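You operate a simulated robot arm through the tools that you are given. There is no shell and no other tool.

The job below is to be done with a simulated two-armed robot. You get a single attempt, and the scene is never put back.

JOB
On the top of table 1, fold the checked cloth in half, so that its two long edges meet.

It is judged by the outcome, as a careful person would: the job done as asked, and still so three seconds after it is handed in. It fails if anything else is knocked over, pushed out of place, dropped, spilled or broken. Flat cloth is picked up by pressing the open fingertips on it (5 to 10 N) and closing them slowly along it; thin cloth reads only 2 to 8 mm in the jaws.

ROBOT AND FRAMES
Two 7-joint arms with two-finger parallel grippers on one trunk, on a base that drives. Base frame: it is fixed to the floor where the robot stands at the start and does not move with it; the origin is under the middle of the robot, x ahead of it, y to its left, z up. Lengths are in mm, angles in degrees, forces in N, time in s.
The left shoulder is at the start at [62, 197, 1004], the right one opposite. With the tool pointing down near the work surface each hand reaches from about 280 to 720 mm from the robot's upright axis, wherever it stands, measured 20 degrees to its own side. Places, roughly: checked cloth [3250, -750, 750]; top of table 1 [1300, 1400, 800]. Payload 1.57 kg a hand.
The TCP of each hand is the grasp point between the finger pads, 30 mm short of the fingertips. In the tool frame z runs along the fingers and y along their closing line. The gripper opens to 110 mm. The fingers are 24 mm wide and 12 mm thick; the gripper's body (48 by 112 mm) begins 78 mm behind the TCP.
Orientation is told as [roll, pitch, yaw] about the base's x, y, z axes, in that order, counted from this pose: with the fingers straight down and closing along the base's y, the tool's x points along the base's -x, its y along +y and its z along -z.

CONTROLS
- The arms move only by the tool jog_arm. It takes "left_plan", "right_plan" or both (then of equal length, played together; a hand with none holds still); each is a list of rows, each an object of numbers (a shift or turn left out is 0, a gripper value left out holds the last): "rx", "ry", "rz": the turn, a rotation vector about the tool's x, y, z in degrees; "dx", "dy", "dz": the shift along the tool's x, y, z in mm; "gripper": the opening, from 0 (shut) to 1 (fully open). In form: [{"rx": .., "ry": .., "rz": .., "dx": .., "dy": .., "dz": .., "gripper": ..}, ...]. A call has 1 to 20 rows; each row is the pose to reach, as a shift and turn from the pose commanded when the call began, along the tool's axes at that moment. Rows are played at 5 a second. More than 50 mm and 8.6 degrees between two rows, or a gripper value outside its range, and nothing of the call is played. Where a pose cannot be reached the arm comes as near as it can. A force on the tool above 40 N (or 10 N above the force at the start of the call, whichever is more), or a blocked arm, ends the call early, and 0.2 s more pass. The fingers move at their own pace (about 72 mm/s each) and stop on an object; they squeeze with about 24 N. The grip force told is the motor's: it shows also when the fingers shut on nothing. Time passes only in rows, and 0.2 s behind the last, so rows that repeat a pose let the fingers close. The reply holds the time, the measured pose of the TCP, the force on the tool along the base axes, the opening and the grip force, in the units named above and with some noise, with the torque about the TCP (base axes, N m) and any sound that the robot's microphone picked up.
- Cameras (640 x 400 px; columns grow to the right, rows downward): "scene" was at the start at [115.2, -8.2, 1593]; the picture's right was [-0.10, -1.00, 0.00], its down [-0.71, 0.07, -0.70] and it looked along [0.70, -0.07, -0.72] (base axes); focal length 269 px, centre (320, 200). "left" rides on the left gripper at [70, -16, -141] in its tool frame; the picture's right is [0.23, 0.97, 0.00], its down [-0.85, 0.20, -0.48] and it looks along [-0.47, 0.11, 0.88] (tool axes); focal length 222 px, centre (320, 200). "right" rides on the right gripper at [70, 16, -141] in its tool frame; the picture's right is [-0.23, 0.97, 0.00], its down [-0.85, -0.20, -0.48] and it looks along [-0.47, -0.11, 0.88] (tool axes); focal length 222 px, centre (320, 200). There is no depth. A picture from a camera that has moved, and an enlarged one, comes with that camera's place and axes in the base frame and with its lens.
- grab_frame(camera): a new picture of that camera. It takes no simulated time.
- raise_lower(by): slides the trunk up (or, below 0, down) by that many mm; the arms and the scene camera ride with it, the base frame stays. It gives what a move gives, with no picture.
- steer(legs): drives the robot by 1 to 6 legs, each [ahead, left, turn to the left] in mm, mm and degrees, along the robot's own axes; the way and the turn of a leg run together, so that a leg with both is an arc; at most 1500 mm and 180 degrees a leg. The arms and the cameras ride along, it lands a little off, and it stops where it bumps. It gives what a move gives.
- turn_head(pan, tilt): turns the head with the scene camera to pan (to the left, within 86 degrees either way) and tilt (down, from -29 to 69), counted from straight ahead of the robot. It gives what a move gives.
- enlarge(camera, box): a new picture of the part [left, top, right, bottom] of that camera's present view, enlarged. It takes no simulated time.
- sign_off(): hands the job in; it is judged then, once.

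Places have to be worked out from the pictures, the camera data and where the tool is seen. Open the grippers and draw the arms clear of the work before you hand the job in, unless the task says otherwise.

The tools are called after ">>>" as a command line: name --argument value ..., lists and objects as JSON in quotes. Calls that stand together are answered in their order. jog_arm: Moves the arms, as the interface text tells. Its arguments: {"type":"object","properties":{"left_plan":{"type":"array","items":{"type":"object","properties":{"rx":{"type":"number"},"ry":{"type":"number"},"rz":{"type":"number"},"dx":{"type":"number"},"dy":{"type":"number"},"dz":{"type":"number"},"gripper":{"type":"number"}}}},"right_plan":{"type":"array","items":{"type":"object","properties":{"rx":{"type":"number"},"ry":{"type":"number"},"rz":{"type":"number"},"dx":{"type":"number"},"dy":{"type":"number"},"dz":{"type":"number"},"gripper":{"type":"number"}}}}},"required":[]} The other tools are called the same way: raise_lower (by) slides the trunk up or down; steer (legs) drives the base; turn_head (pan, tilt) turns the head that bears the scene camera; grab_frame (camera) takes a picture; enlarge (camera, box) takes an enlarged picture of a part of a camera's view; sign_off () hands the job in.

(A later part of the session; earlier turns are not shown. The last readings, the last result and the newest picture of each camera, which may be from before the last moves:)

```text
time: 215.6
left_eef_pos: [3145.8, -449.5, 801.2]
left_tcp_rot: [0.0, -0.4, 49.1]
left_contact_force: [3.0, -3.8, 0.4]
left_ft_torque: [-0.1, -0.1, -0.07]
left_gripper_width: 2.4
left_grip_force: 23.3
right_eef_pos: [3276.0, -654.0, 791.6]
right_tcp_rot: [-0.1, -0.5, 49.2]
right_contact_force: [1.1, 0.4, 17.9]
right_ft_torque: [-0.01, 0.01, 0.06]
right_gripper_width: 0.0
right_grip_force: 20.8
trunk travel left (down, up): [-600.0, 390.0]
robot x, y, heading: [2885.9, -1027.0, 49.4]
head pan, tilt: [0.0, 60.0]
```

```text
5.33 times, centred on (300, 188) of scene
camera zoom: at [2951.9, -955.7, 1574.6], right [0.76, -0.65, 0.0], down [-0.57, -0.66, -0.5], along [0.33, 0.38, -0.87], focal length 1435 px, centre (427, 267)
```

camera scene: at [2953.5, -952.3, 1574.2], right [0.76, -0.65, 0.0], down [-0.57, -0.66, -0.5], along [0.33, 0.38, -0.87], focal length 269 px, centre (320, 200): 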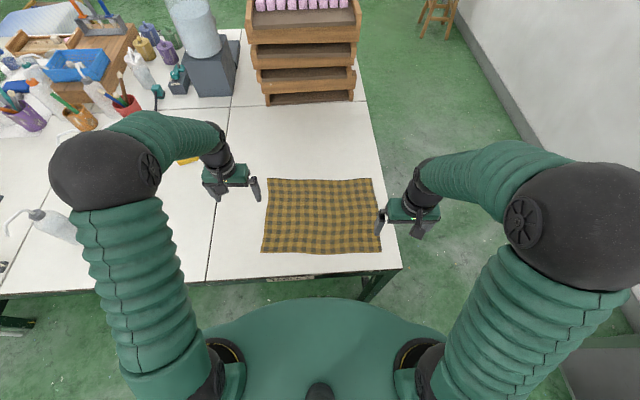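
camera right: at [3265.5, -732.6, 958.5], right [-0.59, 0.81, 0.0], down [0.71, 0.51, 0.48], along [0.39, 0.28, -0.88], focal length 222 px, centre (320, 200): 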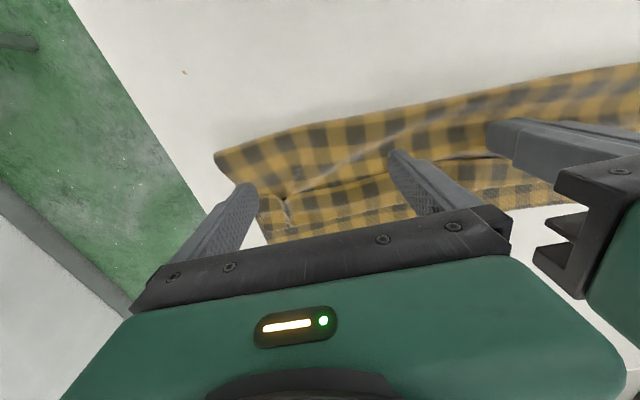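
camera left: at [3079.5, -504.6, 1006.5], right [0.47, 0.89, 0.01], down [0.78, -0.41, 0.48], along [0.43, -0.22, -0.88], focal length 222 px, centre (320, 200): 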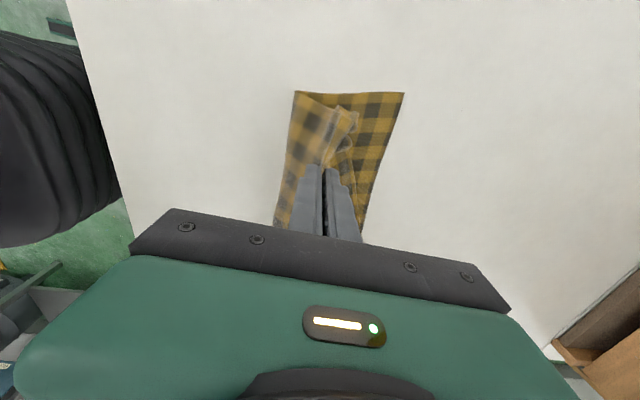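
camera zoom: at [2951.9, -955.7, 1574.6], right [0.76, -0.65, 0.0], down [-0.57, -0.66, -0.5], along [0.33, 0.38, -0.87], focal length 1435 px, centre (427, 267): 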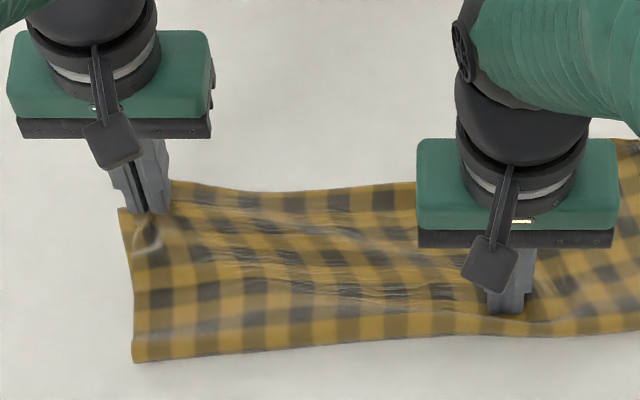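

The pleat has come out and the top layer is smooth up to the corner; the hem is now ~10 mm past the far edge there. I ease back 8 mm, lower, release and lift away to view.

>>> jog_arm --left_plan '[{"dx": 4, "dy": 0, "dz": 2}, {"dx": 8, "dy": 0, "dz": 6}, {"dx": 8, "dz": 6, "gripper": 0.07}, {"dx": 8, "dz": 6, "gripper": 0.14}, {"dx": 8, "dz": 5, "gripper": 0.2}, {"dx": 8, "dz": -15}, {"dx": 8, "dz": -45}, {"dx": 8, "dz": -75}, {"dx": 20, "dy": 40, "dz": -90}, {"dx": 20, "dy": 60, "dz": -90}, {"dx": 20, "dy": 60, "dz": -90}]'

>>> enlarge --camera "left" --box '[120, 60, 400, 235]'

>>> enlarge --camera "scene" --box '[240, 150, 360, 225]'

```text
time: 218.0
left_eef_pos: [3086.8, -422.2, 890.2]
left_tcp_rot: [0.0, -0.4, 49.1]
left_contact_force: [-0.6, -0.9, -0.6]
left_ft_torque: [0.0, 0.0, 0.01]
left_gripper_width: 22.0
left_grip_force: 0.1
right_eef_pos: [3276.7, -653.9, 792.7]
right_tcp_rot: [0.1, -0.4, 49.3]
right_contact_force: [1.4, -0.3, 18.1]
right_ft_torque: [-0.06, 0.0, 0.06]
right_gripper_width: 0.0
right_grip_force: 21.6
trunk travel left (down, up): [-600.0, 390.0]
robot x, y, heading: [2885.8, -1032.5, 49.0]
head pan, tilt: [0.0, 60.0]
```

```text
2.29 times, centred on (260, 148) of left
camera zoom: at [3053.0, -487.7, 1030.7], right [-0.89, 0.47, 0.0], down [0.41, 0.78, 0.48], along [0.23, 0.43, -0.88], focal length 508 px, centre (457, 320)
```

zoom: 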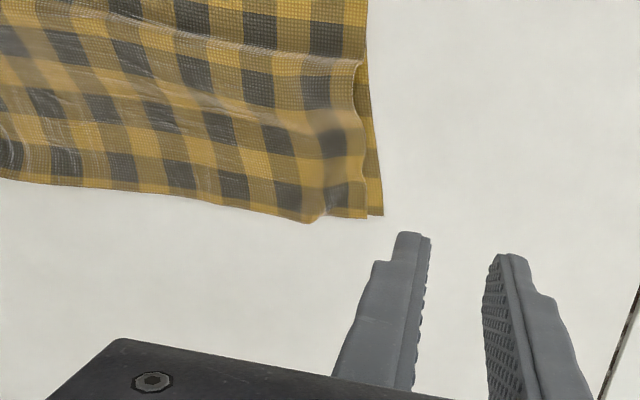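

```text
5.33 times, centred on (300, 188) of scene
camera zoom: at [2951.8, -955.8, 1574.6], right [0.76, -0.65, 0.0], down [-0.57, -0.66, -0.5], along [0.33, 0.38, -0.87], focal length 1435 px, centre (427, 267)
```

zoom: 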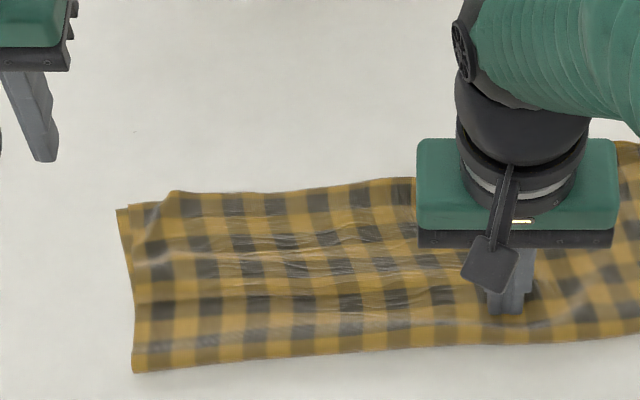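

Now the left corner meets the lower corner too. I raise the right hand and draw both hands back to view the whole cloth.

>>> jog_arm --left_plan '[{"dz": 0}, {"dz": 0}, {"dx": 20, "dz": -10}, {"dx": 50, "dz": -20}, {"dx": 80, "dz": -20}, {"dx": 80, "dz": -20}]' --right_plan '[{"dz": -20}, {"dz": -50}, {"dz": -80, "dy": -20}, {"dz": -100, "dy": -60}, {"dz": -105, "dy": -105}, {"dz": -105, "dy": -150}]'

>>> enlarge --camera "scene" --box '[240, 150, 400, 250]'

>>> grab_frame --camera "right"

>>> grab_frame --camera "left"

```text
time: 219.4
left_eef_pos: [3037.2, -484.8, 908.9]
left_tcp_rot: [0.1, -0.3, 49.2]
left_contact_force: [0.1, -1.1, 0.6]
left_ft_torque: [0.03, 0.0, 0.02]
left_gripper_width: 22.2
left_grip_force: 0.1
right_eef_pos: [3391.5, -748.7, 894.3]
right_tcp_rot: [0.0, -0.2, 49.3]
right_contact_force: [1.1, -0.5, -0.2]
right_ft_torque: [0.01, 0.04, 0.04]
right_gripper_width: 0.0
right_grip_force: 21.8
trunk travel left (down, up): [-600.0, 390.0]
robot x, y, heading: [2889.9, -1028.1, 49.1]
head pan, tilt: [0.0, 60.0]
```

```text
4.00 times, centred on (320, 200) of scene
camera zoom: at [2955.7, -954.0, 1574.2], right [0.76, -0.65, 0.0], down [-0.57, -0.66, -0.5], along [0.32, 0.38, -0.87], focal length 1076 px, centre (320, 200)
```

zoom: 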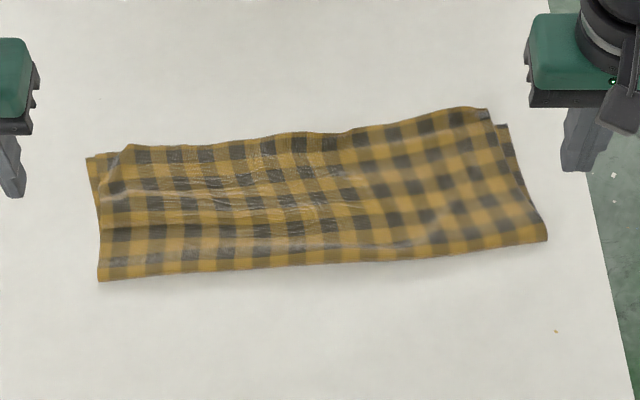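

```text
taken
camera right: at [3334.0, -792.3, 1034.2], right [-0.59, 0.81, 0.0], down [0.71, 0.52, 0.48], along [0.39, 0.28, -0.88], focal length 222 px, centre (320, 200)
```

right: 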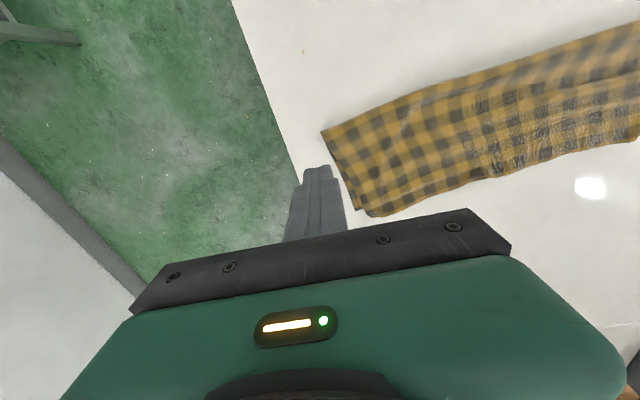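

```text
taken
camera left: at [3003.4, -548.6, 1048.1], right [-0.89, 0.46, 0.0], down [0.41, 0.78, 0.48], along [0.22, 0.43, -0.88], focal length 222 px, centre (320, 200)
```

left: 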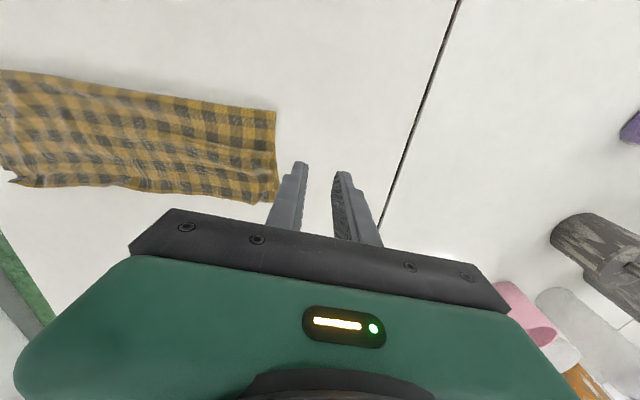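

The fold is essentially there. The hem overshoots the far edge by ~6 mm on the left and middle and up to ~20 mm near the right end. I zoom in on the right end.

>>> enlarge --camera "right" --box '[310, 90, 530, 227]'

>>> enlarge --camera "scene" --box '[320, 165, 384, 205]'

>>> enlarge --camera "scene" --box '[256, 170, 320, 210]'

```text
2.91 times, centred on (420, 158) of right
camera zoom: at [3334.0, -792.3, 1034.2], right [-0.59, 0.81, 0.0], down [0.71, 0.52, 0.48], along [0.39, 0.28, -0.88], focal length 646 px, centre (29, 321)
```

zoom: 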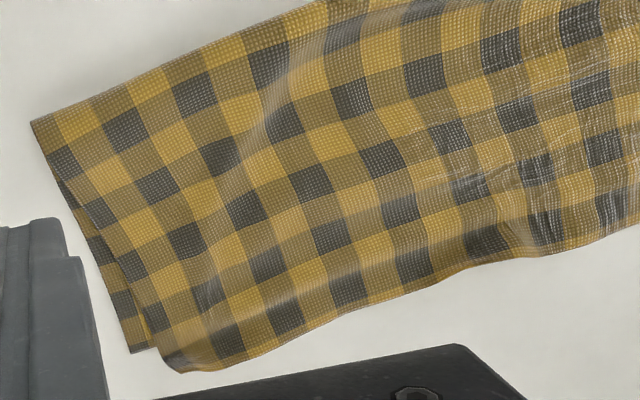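

```text
10.00 times, centred on (352, 185) of scene
camera zoom: at [2955.7, -954.0, 1574.2], right [0.76, -0.65, 0.0], down [-0.57, -0.66, -0.5], along [0.32, 0.38, -0.87], focal length 2691 px, centre (0, 350)
```

zoom: 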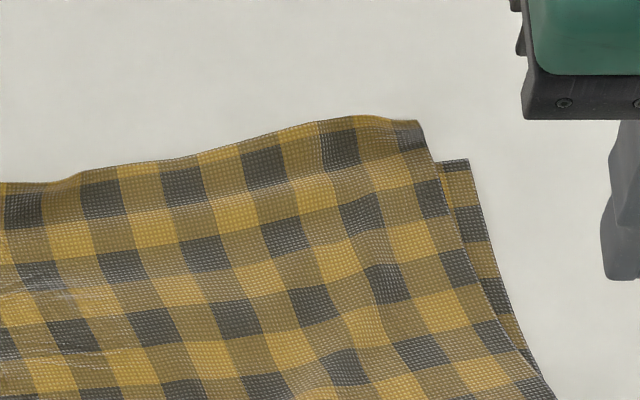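

```text
10.00 times, centred on (288, 190) of scene
camera zoom: at [2955.7, -954.0, 1574.2], right [0.76, -0.65, 0.0], down [-0.57, -0.66, -0.5], along [0.32, 0.38, -0.87], focal length 2691 px, centre (640, 300)
```

zoom: 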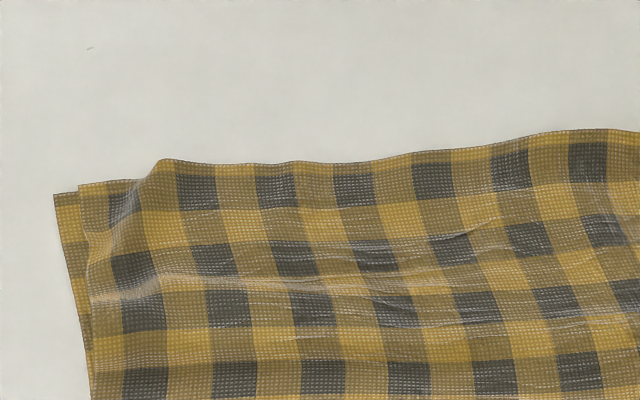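

At the right the overhang is ~18–23 mm (hem F≈561–567, lower far edge F≈548). Since only the top layer lies on bare table there, I'll press lightly on that overhanging strip with two fingertips and slide it back ~16 mm. First I move over it.

>>> jog_arm --right_plan '[{"dx": -24, "dy": 16, "gripper": 0.36}, {"dx": -48, "dy": 32, "gripper": 0.36}, {"dx": -72, "dy": 48}, {"dx": -96, "dy": 64}, {"dx": -120, "dy": 81}, {"dx": -120, "dy": 81, "dz": 30}, {"dx": -120, "dy": 81, "dz": 60}, {"dx": -120, "dy": 81, "dz": 85}, {"dx": -120, "dy": 81, "dz": 92}, {"dx": -120, "dy": 81, "dz": 92}]'

>>> enlarge --camera "right" --box '[180, 60, 460, 235]'

>>> enlarge --camera "scene" --box '[304, 150, 400, 210]'

```text
time: 221.6
left_eef_pos: [3035.2, -481.9, 907.6]
left_tcp_rot: [-0.1, -0.3, 49.2]
left_contact_force: [0.2, 0.0, -0.5]
left_ft_torque: [0.0, 0.0, 0.02]
left_gripper_width: 21.8
left_grip_force: 0.1
right_eef_pos: [3405.4, -607.7, 804.2]
right_tcp_rot: [0.0, -0.3, 49.2]
right_contact_force: [0.5, 0.2, -0.6]
right_ft_torque: [0.04, -0.01, -0.02]
right_gripper_width: 39.6
right_grip_force: 0.0
trunk travel left (down, up): [-600.0, 390.0]
robot x, y, heading: [2885.4, -1027.4, 49.2]
head pan, tilt: [0.0, 60.0]
```

```text
2.29 times, centred on (320, 148) of right
camera zoom: at [3347.8, -650.6, 945.0], right [-0.59, 0.81, 0.0], down [0.71, 0.52, 0.48], along [0.39, 0.28, -0.88], focal length 508 px, centre (320, 320)
```

zoom: 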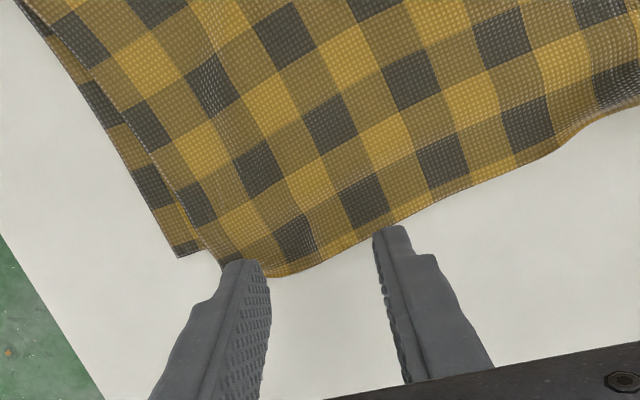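

```text
6.67 times, centred on (352, 180) of scene
camera zoom: at [2953.5, -952.4, 1574.3], right [0.76, -0.65, 0.0], down [-0.57, -0.66, -0.5], along [0.33, 0.38, -0.87], focal length 1794 px, centre (107, 333)
```

zoom: 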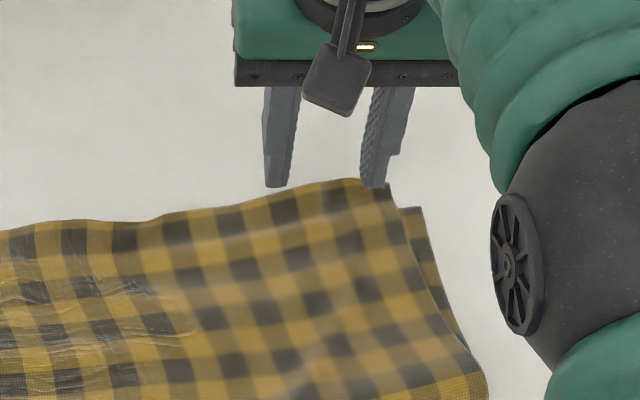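

The fingertips already stand on the outer part of the overhanging strip. I shift 4 mm back and lower to light contact.

>>> jog_arm --right_plan '[{"dx": 4, "dz": 4}, {"dx": 4, "dz": 8}, {"dx": 4, "dz": 11}, {"dx": 4, "dz": 12.3}, {"dx": 4, "dz": 12.7}, {"dx": 4, "dz": 12.7}]'

```text
time: 223.0
left_eef_pos: [3034.6, -483.5, 907.9]
left_tcp_rot: [0.0, -0.3, 49.3]
left_contact_force: [-0.3, 0.4, 0.2]
left_ft_torque: [0.02, 0.0, 0.01]
left_gripper_width: 22.3
left_grip_force: 0.1
right_eef_pos: [3403.9, -610.2, 791.3]
right_tcp_rot: [0.0, -0.3, 49.2]
right_contact_force: [-0.9, -0.7, 4.2]
right_ft_torque: [-0.1, -0.05, -0.05]
right_gripper_width: 39.3
right_grip_force: 0.0
trunk travel left (down, up): [-600.0, 390.0]
robot x, y, heading: [2887.5, -1026.2, 49.1]
head pan, tilt: [0.0, 60.0]
```

Light contact, 4 N. I slide the strip back 17 mm slowly, then lift and look.

>>> jog_arm --right_plan '[{"dx": 3}, {"dx": 6}, {"dx": 9}, {"dx": 12}, {"dx": 15}, {"dx": 17}, {"dx": 17}, {"dx": 17, "dz": -15}, {"dx": 17, "dz": -45}, {"dx": 17, "dz": -80}, {"dx": 17, "dy": -30, "dz": -90}, {"dx": 30, "dy": -70, "dz": -95}, {"dx": 60, "dy": -100, "dz": -95}, {"dx": 60, "dy": -100, "dz": -95}]'

>>> enlarge --camera "scene" --box '[240, 150, 400, 250]'

>>> enlarge --camera "right" --box '[270, 60, 550, 235]'

```text
time: 226.0
left_eef_pos: [3036.3, -482.3, 907.5]
left_tcp_rot: [-0.1, -0.2, 49.2]
left_contact_force: [0.2, 0.2, -0.2]
left_ft_torque: [-0.03, -0.01, 0.0]
left_gripper_width: 21.9
left_grip_force: 0.0
right_eef_pos: [3440.5, -720.5, 882.3]
right_tcp_rot: [0.0, -0.3, 49.1]
right_contact_force: [0.4, -0.5, -0.2]
right_ft_torque: [-0.04, 0.0, 0.02]
right_gripper_width: 39.6
right_grip_force: 0.1
trunk travel left (down, up): [-600.0, 390.0]
robot x, y, heading: [2884.1, -1031.9, 49.3]
head pan, tilt: [0.0, 60.0]
```

```text
4.00 times, centred on (320, 200) of scene
camera zoom: at [2953.8, -952.0, 1574.2], right [0.76, -0.65, 0.0], down [-0.57, -0.66, -0.5], along [0.33, 0.38, -0.87], focal length 1076 px, centre (320, 200)
```

zoom: 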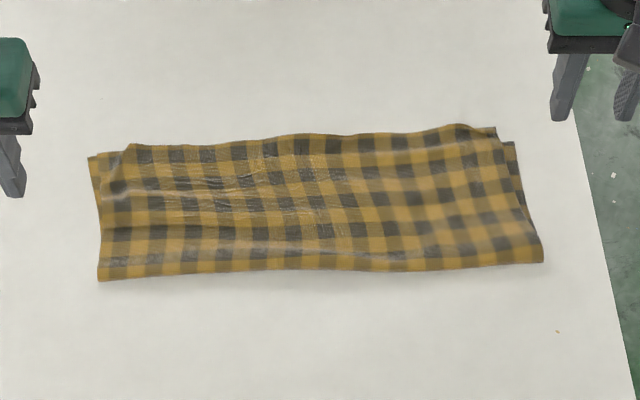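

```text
2.29 times, centred on (410, 148) of right
camera zoom: at [3383.8, -763.2, 1023.1], right [-0.59, 0.81, 0.0], down [0.71, 0.52, 0.48], along [0.39, 0.28, -0.88], focal length 508 px, centre (114, 320)
```

zoom: 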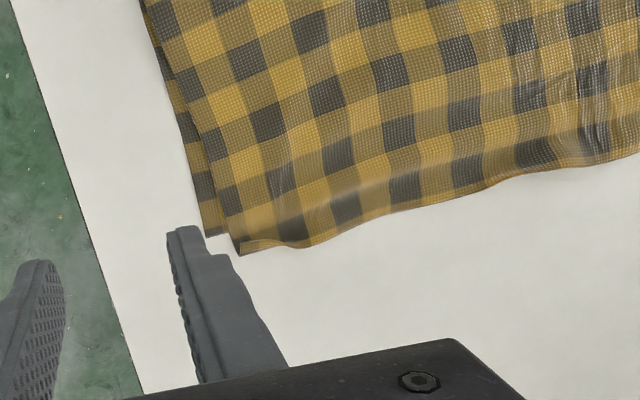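

The right side moved as a whole, so the hem there still overshoots by ~18 mm. Instead of dragging I'll pinch the overhanging hem, lift it slightly and set it back. I move the right gripper over it (R≈125, hem at the far side of the pads).

>>> jog_arm --right_plan '[{"dx": -10, "dy": 23, "gripper": 0.2}, {"dx": -20, "dy": 46}, {"dx": -30, "dy": 69}, {"dx": -42, "dy": 92}, {"dx": -42, "dy": 92, "dz": 30}, {"dx": -42, "dy": 92, "dz": 60}, {"dx": -42, "dy": 92, "dz": 78}, {"dx": -42, "dy": 92, "dz": 78}]'

>>> enlarge --camera "right" --box '[180, 60, 460, 235]'

```text
time: 227.8
left_eef_pos: [3034.9, -485.0, 907.4]
left_tcp_rot: [0.0, -0.3, 49.2]
left_contact_force: [1.2, -0.1, -0.2]
left_ft_torque: [-0.02, -0.03, 0.01]
left_gripper_width: 22.3
left_grip_force: 0.0
right_eef_pos: [3398.7, -629.9, 807.3]
right_tcp_rot: [0.1, -0.3, 49.2]
right_contact_force: [-0.8, -0.2, -0.3]
right_ft_torque: [0.02, 0.0, -0.02]
right_gripper_width: 22.0
right_grip_force: 0.1
trunk travel left (down, up): [-600.0, 390.0]
robot x, y, heading: [2884.8, -1029.8, 49.0]
head pan, tilt: [0.0, 60.0]
```

```text
2.29 times, centred on (320, 148) of right
camera zoom: at [3342.0, -672.2, 947.8], right [-0.59, 0.81, 0.0], down [0.71, 0.52, 0.48], along [0.39, 0.28, -0.88], focal length 508 px, centre (320, 320)
```

zoom: 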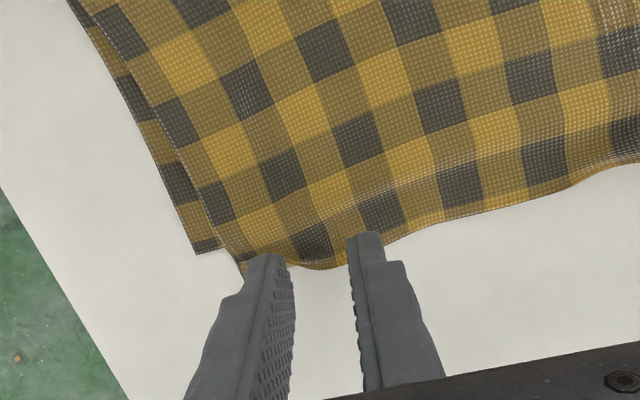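

The pads sit on the overhanging hem (hem 6 mm beyond the TCP). I lower to light pressure.

>>> jog_arm --right_plan '[{"dz": 5}, {"dz": 10}, {"dz": 14}, {"dz": 15.5}, {"dz": 16.2}, {"dz": 16.2}, {"dz": 16.2}]'

```text
time: 229.4
left_eef_pos: [3034.2, -483.4, 907.7]
left_tcp_rot: [-0.1, -0.4, 49.2]
left_contact_force: [-0.3, -0.5, 0.4]
left_ft_torque: [-0.01, 0.01, 0.03]
left_gripper_width: 22.1
left_grip_force: 0.0
right_eef_pos: [3398.4, -628.8, 791.6]
right_tcp_rot: [0.0, -0.3, 49.3]
right_contact_force: [-0.4, 0.4, 2.0]
right_ft_torque: [-0.02, -0.01, 0.02]
right_gripper_width: 21.9
right_grip_force: 0.0
trunk travel left (down, up): [-600.0, 390.0]
robot x, y, heading: [2889.2, -1028.6, 49.3]
head pan, tilt: [0.0, 60.0]
```

2 N; I press 0.5 mm more and close slowly.

>>> jog_arm --right_plan '[{"dz": 0.5}, {"dz": 0.5}, {"dz": 0.5, "gripper": 0.185}, {"dz": 0.5, "gripper": 0.17}, {"dz": 0.5, "gripper": 0.155}, {"dz": 0.5, "gripper": 0.14}, {"dz": 0.5, "gripper": 0.125}, {"dz": 0.5, "gripper": 0.11}, {"dz": 0.5, "gripper": 0.095}, {"dz": 0.5, "gripper": 0.08}, {"dz": 0.5, "gripper": 0.065}, {"dz": 0.5, "gripper": 0.05}, {"dz": 0.5, "gripper": 0.03}, {"dz": 0.5, "gripper": 0.01}, {"dz": 0.5, "gripper": 0.0}, {"dz": 0.5, "gripper": 0.0}, {"dz": 0.5, "gripper": 0.0}]'

>>> enlarge --camera "right" --box '[180, 60, 460, 235]'

```text
time: 233.0
left_eef_pos: [3034.0, -484.8, 907.8]
left_tcp_rot: [0.1, -0.4, 49.2]
left_contact_force: [0.9, -0.5, -0.4]
left_ft_torque: [0.01, 0.01, 0.0]
left_gripper_width: 22.2
left_grip_force: 0.0
right_eef_pos: [3398.9, -627.5, 792.4]
right_tcp_rot: [0.0, -0.3, 49.2]
right_contact_force: [0.7, 0.8, 7.5]
right_ft_torque: [-0.06, 0.0, -0.01]
right_gripper_width: 1.7
right_grip_force: 23.4
trunk travel left (down, up): [-600.0, 390.0]
robot x, y, heading: [2887.0, -1029.1, 49.3]
head pan, tilt: [0.0, 60.0]
```

```text
2.29 times, centred on (320, 148) of right
camera zoom: at [3341.0, -672.4, 932.6], right [-0.59, 0.81, 0.0], down [0.71, 0.52, 0.48], along [0.39, 0.28, -0.88], focal length 508 px, centre (320, 320)
```

zoom: 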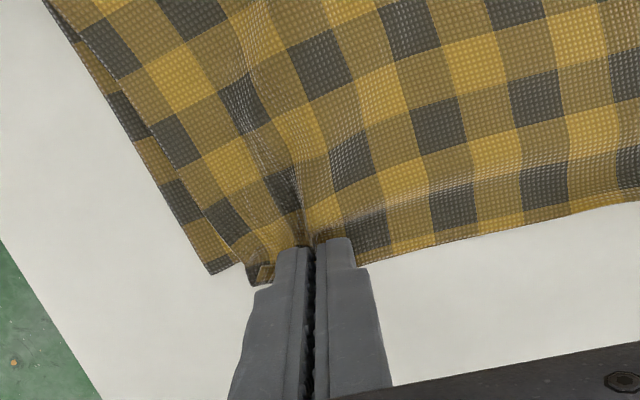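

Gripped (1.7 mm). I lift it ~40 mm, go back, and lay it down again 17 mm shorter and 8 mm further right.

>>> jog_arm --right_plan '[{"dx": 0, "dz": -10}, {"dx": 10, "dy": -2, "dz": -25}, {"dx": 25, "dy": -4, "dz": -36}, {"dx": 40, "dy": -6, "dz": -42}, {"dx": 50, "dy": -8, "dz": -42}, {"dx": 50, "dy": -8, "dz": -36}, {"dx": 40, "dy": -8, "dz": -27}, {"dx": 30, "dy": -8, "dz": -18}, {"dx": 22, "dy": -8, "dz": -10}, {"dx": 17, "dy": -8, "dz": -4}, {"dx": 17, "dy": -8, "dz": -2}, {"dx": 17, "dy": -8, "dz": -2}]'

>>> enlarge --camera "right" --box '[180, 60, 460, 235]'

>>> enlarge --camera "scene" --box '[304, 150, 400, 210]'

```text
time: 235.6
left_eef_pos: [3036.5, -483.7, 907.5]
left_tcp_rot: [0.1, -0.3, 49.2]
left_contact_force: [0.3, 0.1, -0.5]
left_ft_torque: [0.03, -0.01, 0.0]
left_gripper_width: 21.8
left_grip_force: 0.0
right_eef_pos: [3393.6, -647.0, 792.9]
right_tcp_rot: [0.0, -0.3, 49.2]
right_contact_force: [-0.1, 0.2, 1.6]
right_ft_torque: [-0.03, -0.01, 0.05]
right_gripper_width: 1.8
right_grip_force: 23.2
trunk travel left (down, up): [-600.0, 390.0]
robot x, y, heading: [2887.1, -1029.2, 49.3]
head pan, tilt: [0.0, 60.0]
```

```text
2.29 times, centred on (320, 148) of right
camera zoom: at [3336.4, -690.9, 933.7], right [-0.59, 0.81, 0.0], down [0.71, 0.52, 0.48], along [0.39, 0.28, -0.88], focal length 508 px, centre (320, 320)
```

zoom: 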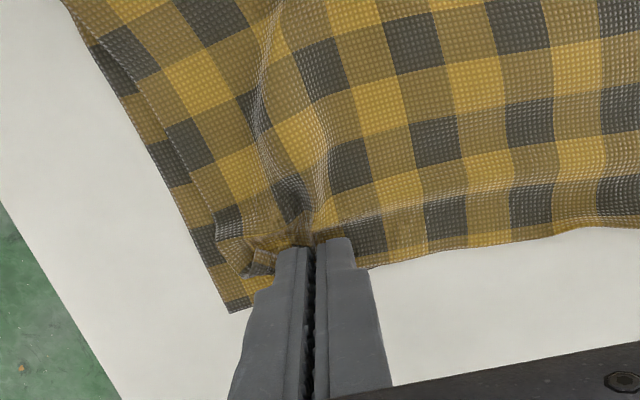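

```text
6.67 times, centred on (352, 180) of scene
camera zoom: at [2953.3, -952.8, 1574.3], right [0.76, -0.65, 0.0], down [-0.57, -0.66, -0.5], along [0.33, 0.38, -0.87], focal length 1794 px, centre (107, 333)
```

zoom: 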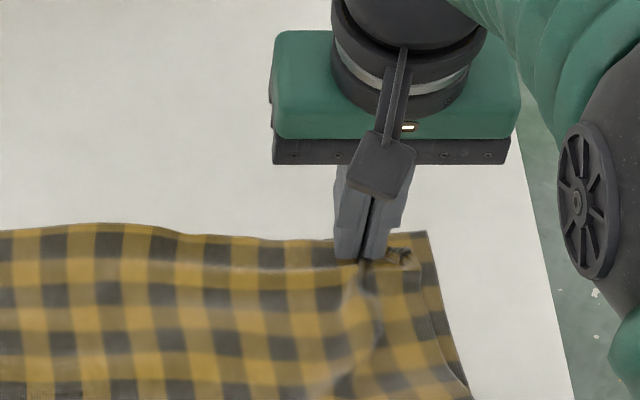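

The hem at the right now coincides with the far edge. I release and look at the corner piece.

>>> jog_arm --right_plan '[{"gripper": 0.07}, {"gripper": 0.14}, {"gripper": 0.2, "dz": -1}, {"dz": -20}, {"dz": -50}, {"dx": 20, "dz": -75}, {"dx": 35, "dy": -30, "dz": -80}, {"dx": 35, "dy": -60, "dz": -80}, {"dx": 35, "dy": -60, "dz": -80}]'

>>> enlarge --camera "right" --box '[240, 60, 520, 235]'

>>> enlarge --camera "scene" --box '[240, 150, 400, 250]'

>>> enlarge --camera "scene" --box '[320, 165, 384, 205]'

```text
time: 237.6
left_eef_pos: [3035.8, -484.1, 908.7]
left_tcp_rot: [0.1, -0.3, 49.1]
left_contact_force: [0.0, -0.1, -0.8]
left_ft_torque: [0.0, 0.0, 0.0]
left_gripper_width: 21.9
left_grip_force: 0.1
right_eef_pos: [3417.8, -711.8, 873.0]
right_tcp_rot: [-0.1, -0.3, 49.2]
right_contact_force: [-0.7, 0.5, 0.0]
right_ft_torque: [-0.01, -0.01, 0.01]
right_gripper_width: 22.2
right_grip_force: 0.0
trunk travel left (down, up): [-600.0, 390.0]
robot x, y, heading: [2884.4, -1027.8, 49.0]
head pan, tilt: [0.0, 60.0]
```

```text
2.29 times, centred on (380, 148) of right
camera zoom: at [3359.8, -755.4, 1013.6], right [-0.59, 0.81, 0.0], down [0.71, 0.52, 0.48], along [0.39, 0.28, -0.88], focal length 508 px, centre (183, 320)
```

zoom: 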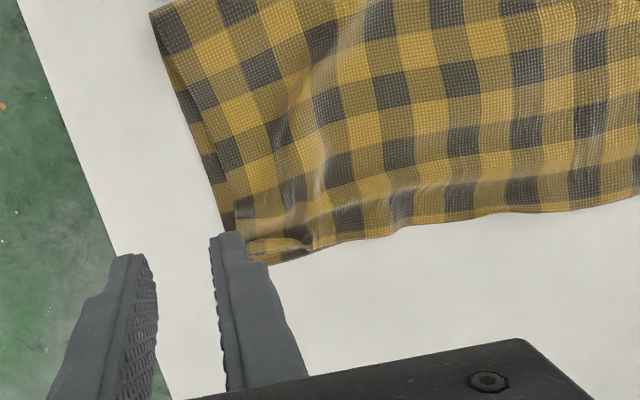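

```text
4.00 times, centred on (320, 200) of scene
camera zoom: at [2953.6, -953.6, 1574.3], right [0.76, -0.65, 0.0], down [-0.57, -0.66, -0.5], along [0.33, 0.38, -0.87], focal length 1076 px, centre (320, 200)
```

zoom: 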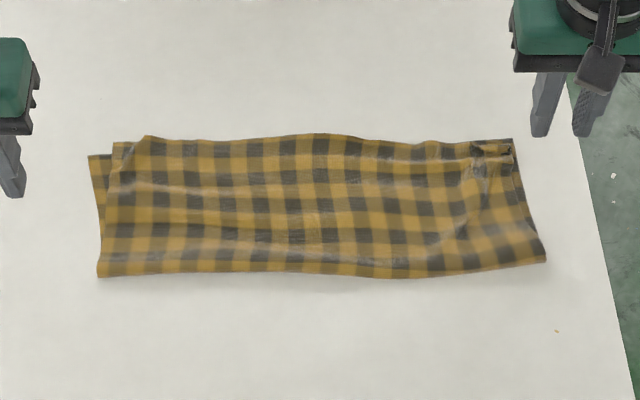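

```text
10.00 times, centred on (352, 185) of scene
camera zoom: at [2953.6, -953.6, 1574.3], right [0.76, -0.65, 0.0], down [-0.57, -0.66, -0.5], along [0.33, 0.38, -0.87], focal length 2691 px, centre (0, 350)
```

zoom: 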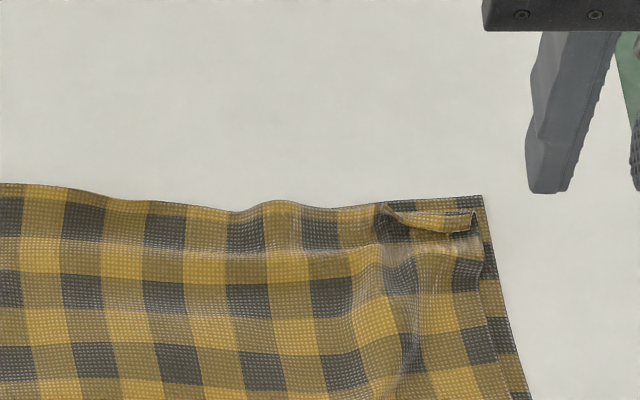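

The right end meets now, except for a small tuck at its very corner; the left end overshoots by ~12–15 mm and is ~20 mm inward. I treat the left the same way: pinch its hem at R≈-150, lift, and lay it back shorter and further left. I move the left hand there.

>>> jog_arm --left_plan '[{"dx": -23, "dy": -19, "gripper": 0.2}, {"dx": -46, "dy": -38}, {"dx": -70, "dy": -57}, {"dx": -93, "dy": -76}, {"dx": -116, "dy": -94}, {"dx": -116, "dy": -94, "dz": 30}, {"dx": -116, "dy": -94, "dz": 60}, {"dx": -116, "dy": -94, "dz": 85}, {"dx": -116, "dy": -94, "dz": 100}, {"dx": -116, "dy": -94, "dz": 100}]'

>>> enlarge --camera "left" --box '[180, 60, 460, 235]'

```text
time: 239.8
left_eef_pos: [3183.5, -457.9, 808.8]
left_tcp_rot: [0.0, -0.3, 49.2]
left_contact_force: [-0.4, -0.2, -0.4]
left_ft_torque: [0.0, -0.01, 0.05]
left_gripper_width: 22.0
left_grip_force: 0.0
right_eef_pos: [3416.8, -711.4, 873.3]
right_tcp_rot: [0.0, -0.2, 49.1]
right_contact_force: [-1.1, -0.9, -0.1]
right_ft_torque: [0.01, -0.01, -0.01]
right_gripper_width: 22.0
right_grip_force: 0.0
trunk travel left (down, up): [-600.0, 390.0]
robot x, y, heading: [2883.9, -1031.8, 49.2]
head pan, tilt: [0.0, 60.0]
```

```text
2.29 times, centred on (320, 148) of left
camera zoom: at [3151.1, -521.3, 949.3], right [-0.89, 0.47, 0.0], down [0.41, 0.78, 0.48], along [0.23, 0.43, -0.88], focal length 508 px, centre (320, 320)
```

zoom: 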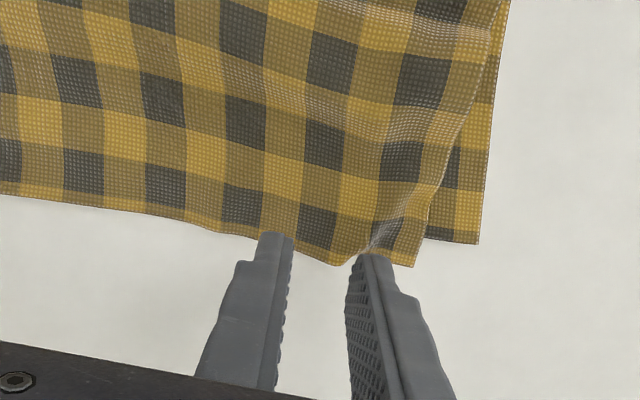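

The view shows the hem corner ~14 mm beyond and ~22 mm inside the lower corner; the pads overlap the hem by 15 mm. I lower to light pressure.

>>> jog_arm --left_plan '[{"dz": 5}, {"dz": 10}, {"dz": 14}, {"dz": 16.5}, {"dz": 17.5}, {"dz": 17.5}, {"dz": 17.5}]'

```text
time: 241.4
left_eef_pos: [3185.7, -456.4, 792.5]
left_tcp_rot: [0.0, -0.3, 49.2]
left_contact_force: [-0.9, 0.6, 5.9]
left_ft_torque: [-0.09, 0.04, -0.02]
left_gripper_width: 21.9
left_grip_force: 0.1
right_eef_pos: [3417.3, -712.0, 873.7]
right_tcp_rot: [0.1, -0.4, 49.1]
right_contact_force: [-0.1, 0.2, -0.7]
right_ft_torque: [0.03, 0.01, 0.0]
right_gripper_width: 22.2
right_grip_force: 0.1
trunk travel left (down, up): [-600.0, 390.0]
robot x, y, heading: [2887.9, -1028.9, 49.3]
head pan, tilt: [0.0, 60.0]
```

5.9 N, good. I close slowly.

>>> jog_arm --left_plan '[{"gripper": 0.185}, {"gripper": 0.17}, {"gripper": 0.155}, {"gripper": 0.14}, {"gripper": 0.125}, {"gripper": 0.11}, {"gripper": 0.095}, {"gripper": 0.08}, {"gripper": 0.065}, {"gripper": 0.05}, {"gripper": 0.03}, {"gripper": 0.01}, {"gripper": 0.0}, {"gripper": 0.0}, {"gripper": 0.0}]'

>>> enlarge --camera "left" --box '[180, 60, 460, 235]'

```text
time: 244.6
left_eef_pos: [3184.3, -456.9, 790.7]
left_tcp_rot: [0.0, -0.3, 49.3]
left_contact_force: [0.6, -0.5, 6.6]
left_ft_torque: [-0.07, 0.04, 0.0]
left_gripper_width: 2.1
left_grip_force: 24.0
right_eef_pos: [3416.9, -713.3, 873.5]
right_tcp_rot: [-0.1, -0.3, 49.2]
right_contact_force: [0.1, -0.8, -0.3]
right_ft_torque: [-0.01, -0.02, 0.0]
right_gripper_width: 21.9
right_grip_force: 0.0
trunk travel left (down, up): [-600.0, 390.0]
robot x, y, heading: [2884.7, -1030.1, 49.5]
head pan, tilt: [0.0, 60.0]
```

```text
2.29 times, centred on (320, 148) of left
camera zoom: at [3151.1, -521.5, 932.2], right [-0.89, 0.47, 0.0], down [0.41, 0.78, 0.48], along [0.23, 0.43, -0.88], focal length 508 px, centre (320, 320)
```

zoom: 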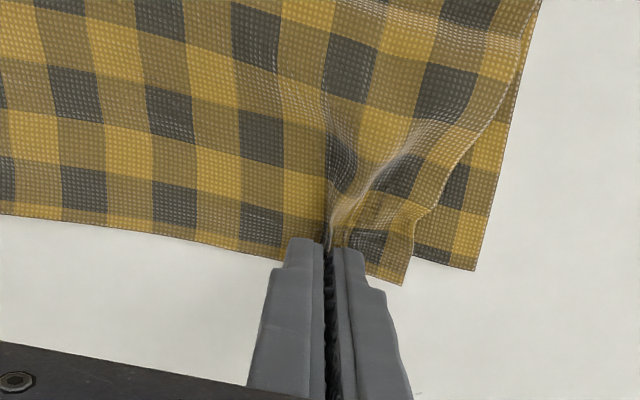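

Gripped (2.1 mm). I lift ~35 mm, go back, and lay it 13 mm shorter and 12 mm further left.

>>> jog_arm --left_plan '[{"dx": 0, "dz": -10}, {"dx": 10, "dy": 3, "dz": -24}, {"dx": 24, "dy": 6, "dz": -34}, {"dx": 38, "dy": 9, "dz": -38}, {"dx": 46, "dy": 12, "dz": -38}, {"dx": 46, "dy": 12, "dz": -32}, {"dx": 36, "dy": 12, "dz": -24}, {"dx": 26, "dy": 12, "dz": -15}, {"dx": 18, "dy": 12, "dz": -7}, {"dx": 13, "dy": 12, "dz": -2}, {"dx": 13, "dy": 12, "dz": -1}, {"dx": 13, "dy": 12, "dz": -1}]'

>>> enlarge --camera "left" --box '[180, 60, 460, 235]'

>>> enlarge --camera "scene" --box '[240, 150, 400, 250]'

```text
time: 247.2
left_eef_pos: [3167.5, -459.1, 793.2]
left_tcp_rot: [0.0, -0.2, 49.2]
left_contact_force: [0.9, 0.5, 0.4]
left_ft_torque: [-0.01, -0.02, 0.03]
left_gripper_width: 2.0
left_grip_force: 23.3
right_eef_pos: [3417.5, -711.0, 873.2]
right_tcp_rot: [0.1, -0.2, 49.3]
right_contact_force: [0.1, 0.5, -0.5]
right_ft_torque: [0.0, 0.03, 0.02]
right_gripper_width: 22.0
right_grip_force: 0.0
trunk travel left (down, up): [-600.0, 390.0]
robot x, y, heading: [2888.4, -1030.4, 49.2]
head pan, tilt: [0.0, 60.0]
```

```text
2.29 times, centred on (320, 148) of left
camera zoom: at [3133.0, -522.5, 933.8], right [-0.89, 0.47, 0.0], down [0.41, 0.78, 0.48], along [0.23, 0.43, -0.88], focal length 508 px, centre (320, 320)
```

zoom: 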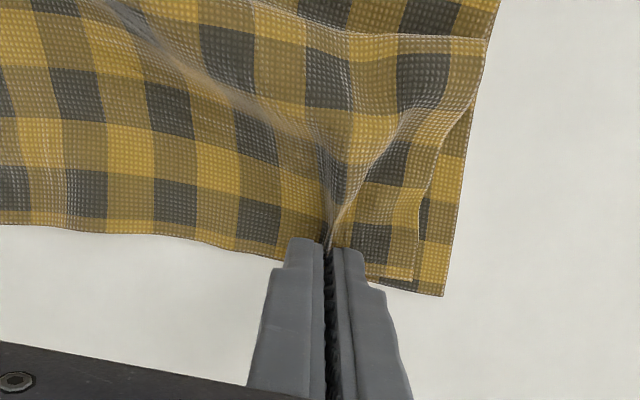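

```text
4.00 times, centred on (320, 200) of scene
camera zoom: at [2954.3, -953.0, 1574.3], right [0.76, -0.65, 0.0], down [-0.57, -0.66, -0.5], along [0.32, 0.38, -0.87], focal length 1076 px, centre (320, 200)
```

zoom: 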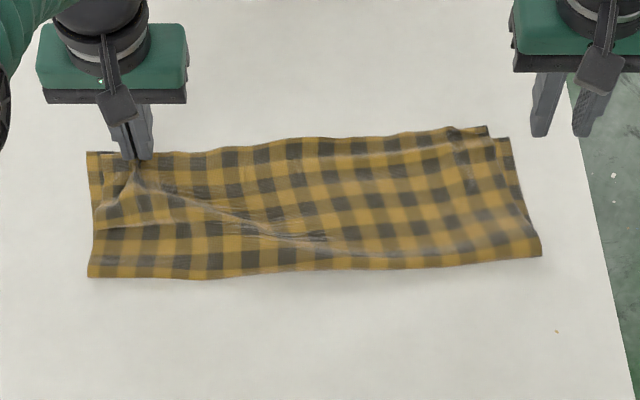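

The left end now meets well (3–4 mm short, ~10 mm inward). Keeping the left hand holding as an anchor, I go to re-set the right end, where the hem is ~11 mm over.

>>> jog_arm --right_plan '[{"dx": -13, "dy": 16}, {"dx": -26, "dy": 32}, {"dx": -39, "dy": 48}, {"dx": -51, "dy": 62}, {"dx": -51, "dy": 62, "dz": 25}, {"dx": -51, "dy": 62, "dz": 50}, {"dx": -51, "dy": 62, "dz": 66}, {"dx": -51, "dy": 62, "dz": 66}]'

>>> enlarge --camera "right" --box '[180, 60, 460, 235]'

```text
time: 249.0
left_eef_pos: [3167.0, -457.1, 794.1]
left_tcp_rot: [0.0, -0.3, 49.2]
left_contact_force: [-0.4, -0.1, 0.7]
left_ft_torque: [0.03, -0.01, -0.01]
left_gripper_width: 2.2
left_grip_force: 23.9
right_eef_pos: [3402.3, -632.9, 807.1]
right_tcp_rot: [0.1, -0.2, 49.2]
right_contact_force: [-0.4, 1.1, -0.6]
right_ft_torque: [-0.03, 0.0, 0.01]
right_gripper_width: 21.7
right_grip_force: 0.1
trunk travel left (down, up): [-600.0, 390.0]
robot x, y, heading: [2887.8, -1028.7, 49.4]
head pan, tilt: [0.0, 60.0]
```

```text
2.29 times, centred on (320, 148) of right
camera zoom: at [3345.7, -676.7, 947.6], right [-0.59, 0.81, 0.0], down [0.71, 0.52, 0.48], along [0.39, 0.28, -0.88], focal length 508 px, centre (320, 320)
```

zoom: 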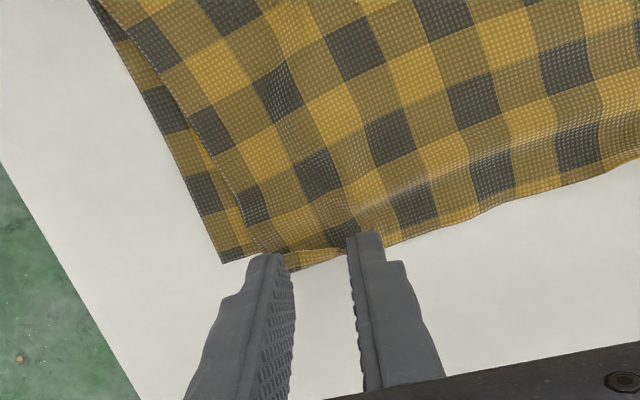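

The hem lies between the fingers with ~16 mm overlap. I lower, then close.

>>> jog_arm --right_plan '[{"dz": 5}, {"dz": 10}, {"dz": 14}, {"dz": 15.5}, {"dz": 16.2}, {"dz": 16.2}, {"dz": 16.2}]'

```text
time: 250.6
left_eef_pos: [3166.0, -458.2, 794.6]
left_tcp_rot: [0.0, -0.4, 49.3]
left_contact_force: [0.3, 0.4, -0.2]
left_ft_torque: [0.0, -0.01, -0.02]
left_gripper_width: 2.0
left_grip_force: 23.6
right_eef_pos: [3403.4, -633.6, 793.2]
right_tcp_rot: [0.1, -0.3, 49.1]
right_contact_force: [1.6, -0.7, 9.1]
right_ft_torque: [-0.12, -0.09, -0.02]
right_gripper_width: 22.5
right_grip_force: 0.4
trunk travel left (down, up): [-600.0, 390.0]
robot x, y, heading: [2885.3, -1030.7, 49.3]
head pan, tilt: [0.0, 60.0]
```

9 N, good; I close slowly.

>>> jog_arm --right_plan '[{"gripper": 0.185}, {"gripper": 0.17}, {"gripper": 0.155}, {"gripper": 0.14}, {"gripper": 0.125}, {"gripper": 0.11}, {"gripper": 0.095}, {"gripper": 0.08}, {"gripper": 0.065}, {"gripper": 0.05}, {"gripper": 0.03}, {"gripper": 0.01}, {"gripper": 0.0}, {"gripper": 0.0}, {"gripper": 0.0}]'

>>> enlarge --camera "right" --box '[180, 60, 460, 235]'

```text
time: 253.8
left_eef_pos: [3166.6, -458.2, 794.3]
left_tcp_rot: [0.0, -0.5, 49.2]
left_contact_force: [-0.1, -0.1, 0.3]
left_ft_torque: [0.05, 0.01, 0.0]
left_gripper_width: 2.1
left_grip_force: 23.7
right_eef_pos: [3402.0, -634.0, 792.1]
right_tcp_rot: [0.0, -0.3, 49.2]
right_contact_force: [1.4, -1.4, 13.7]
right_ft_torque: [-0.07, 0.01, 0.03]
right_gripper_width: 2.2
right_grip_force: 24.1
trunk travel left (down, up): [-600.0, 390.0]
robot x, y, heading: [2884.1, -1028.1, 49.3]
head pan, tilt: [0.0, 60.0]
```

```text
2.29 times, centred on (320, 148) of right
camera zoom: at [3345.1, -677.8, 932.8], right [-0.59, 0.81, 0.0], down [0.71, 0.51, 0.48], along [0.39, 0.29, -0.88], focal length 508 px, centre (320, 320)
```

zoom: 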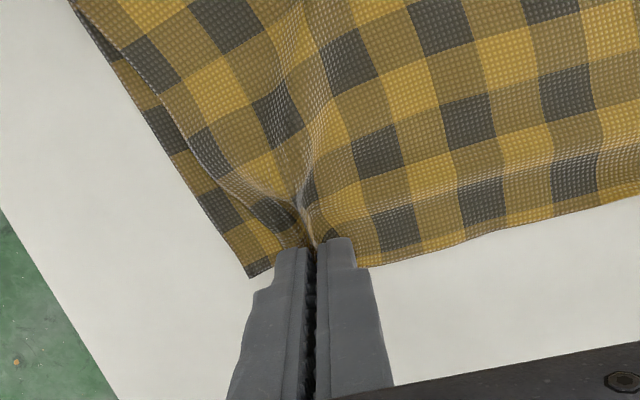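

Both hands now hold the hem. I do a joint lift, go back so the lower half settles, and lay the hem down straight along the far edge (left +4 mm, right −7 mm), slightly stretched outward.

>>> jog_arm --left_plan '[{"dx": 0, "dz": -10}, {"dx": 8, "dy": 1, "dz": -24}, {"dx": 22, "dy": 2, "dz": -36}, {"dx": 40, "dy": 3, "dz": -44}, {"dx": 56, "dy": 4, "dz": -46}, {"dx": 60, "dy": 5, "dz": -42}, {"dx": 50, "dy": 5, "dz": -36}, {"dx": 36, "dy": 5, "dz": -28}, {"dx": 22, "dy": 5, "dz": -20}, {"dx": 10, "dy": 5, "dz": -12}, {"dx": 0, "dy": 5, "dz": -4}, {"dx": -4, "dy": 5, "dz": 1}, {"dx": -4, "dy": 5, "dz": 1}]' --right_plan '[{"dx": 0, "dz": -10}, {"dx": 8, "dy": -1, "dz": -24}, {"dx": 22, "dy": -2, "dz": -36}, {"dx": 40, "dy": -3, "dz": -44}, {"dx": 58, "dy": -4, "dz": -46}, {"dx": 64, "dy": -5, "dz": -42}, {"dx": 56, "dy": -5, "dz": -36}, {"dx": 44, "dy": -5, "dz": -28}, {"dx": 32, "dy": -5, "dz": -20}, {"dx": 20, "dy": -5, "dz": -12}, {"dx": 11, "dy": -5, "dz": -5}, {"dx": 7, "dy": -5, "dz": -1}, {"dx": 7, "dy": -5, "dz": -1}]'

>>> enlarge --camera "scene" --box '[240, 150, 400, 250]'

>>> enlarge --camera "left" --box '[180, 60, 460, 235]'

>>> enlarge --camera "right" --box '[180, 60, 460, 235]'

```text
time: 256.6
left_eef_pos: [3166.6, -452.1, 794.0]
left_tcp_rot: [0.1, -0.4, 49.2]
left_contact_force: [1.4, -2.6, 5.9]
left_ft_torque: [-0.11, -0.01, 0.04]
left_gripper_width: 2.1
left_grip_force: 23.6
right_eef_pos: [3401.5, -644.6, 794.8]
right_tcp_rot: [0.0, -0.3, 49.2]
right_contact_force: [-2.4, 2.1, 7.0]
right_ft_torque: [0.03, 0.06, -0.01]
right_gripper_width: 2.2
right_grip_force: 23.7
trunk travel left (down, up): [-600.0, 390.0]
robot x, y, heading: [2886.5, -1026.9, 49.0]
head pan, tilt: [0.0, 60.0]
```

```text
4.00 times, centred on (320, 200) of scene
camera zoom: at [2952.1, -954.9, 1574.7], right [0.76, -0.65, 0.0], down [-0.57, -0.66, -0.5], along [0.33, 0.38, -0.87], focal length 1076 px, centre (320, 200)
```

zoom: 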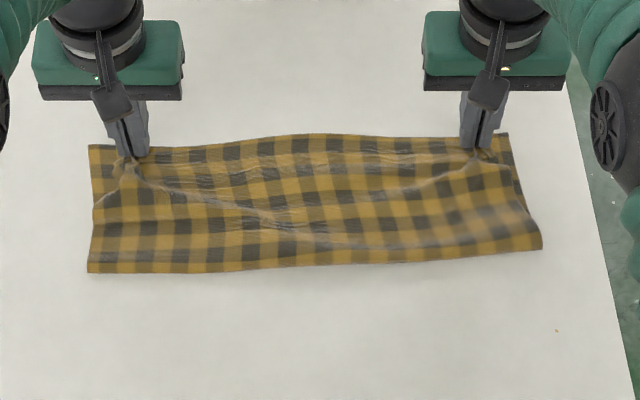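

```text
2.29 times, centred on (320, 148) of left
camera zoom: at [3131.6, -517.2, 933.1], right [-0.89, 0.47, 0.0], down [0.41, 0.77, 0.48], along [0.23, 0.43, -0.87], focal length 508 px, centre (320, 320)
```

zoom: 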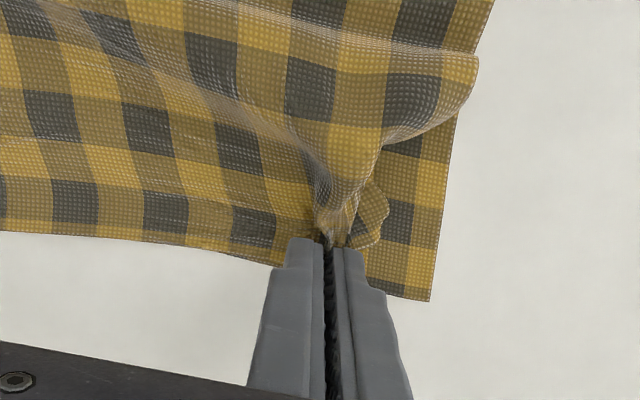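

```text
2.29 times, centred on (320, 148) of right
camera zoom: at [3344.2, -688.2, 933.4], right [-0.59, 0.81, 0.0], down [0.71, 0.51, 0.48], along [0.39, 0.29, -0.87], focal length 508 px, centre (320, 320)
```

zoom: 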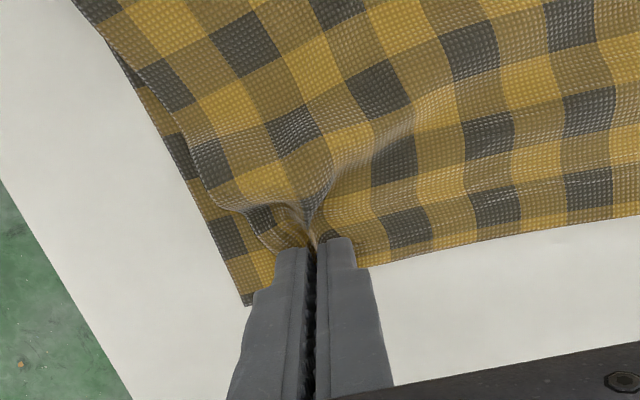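

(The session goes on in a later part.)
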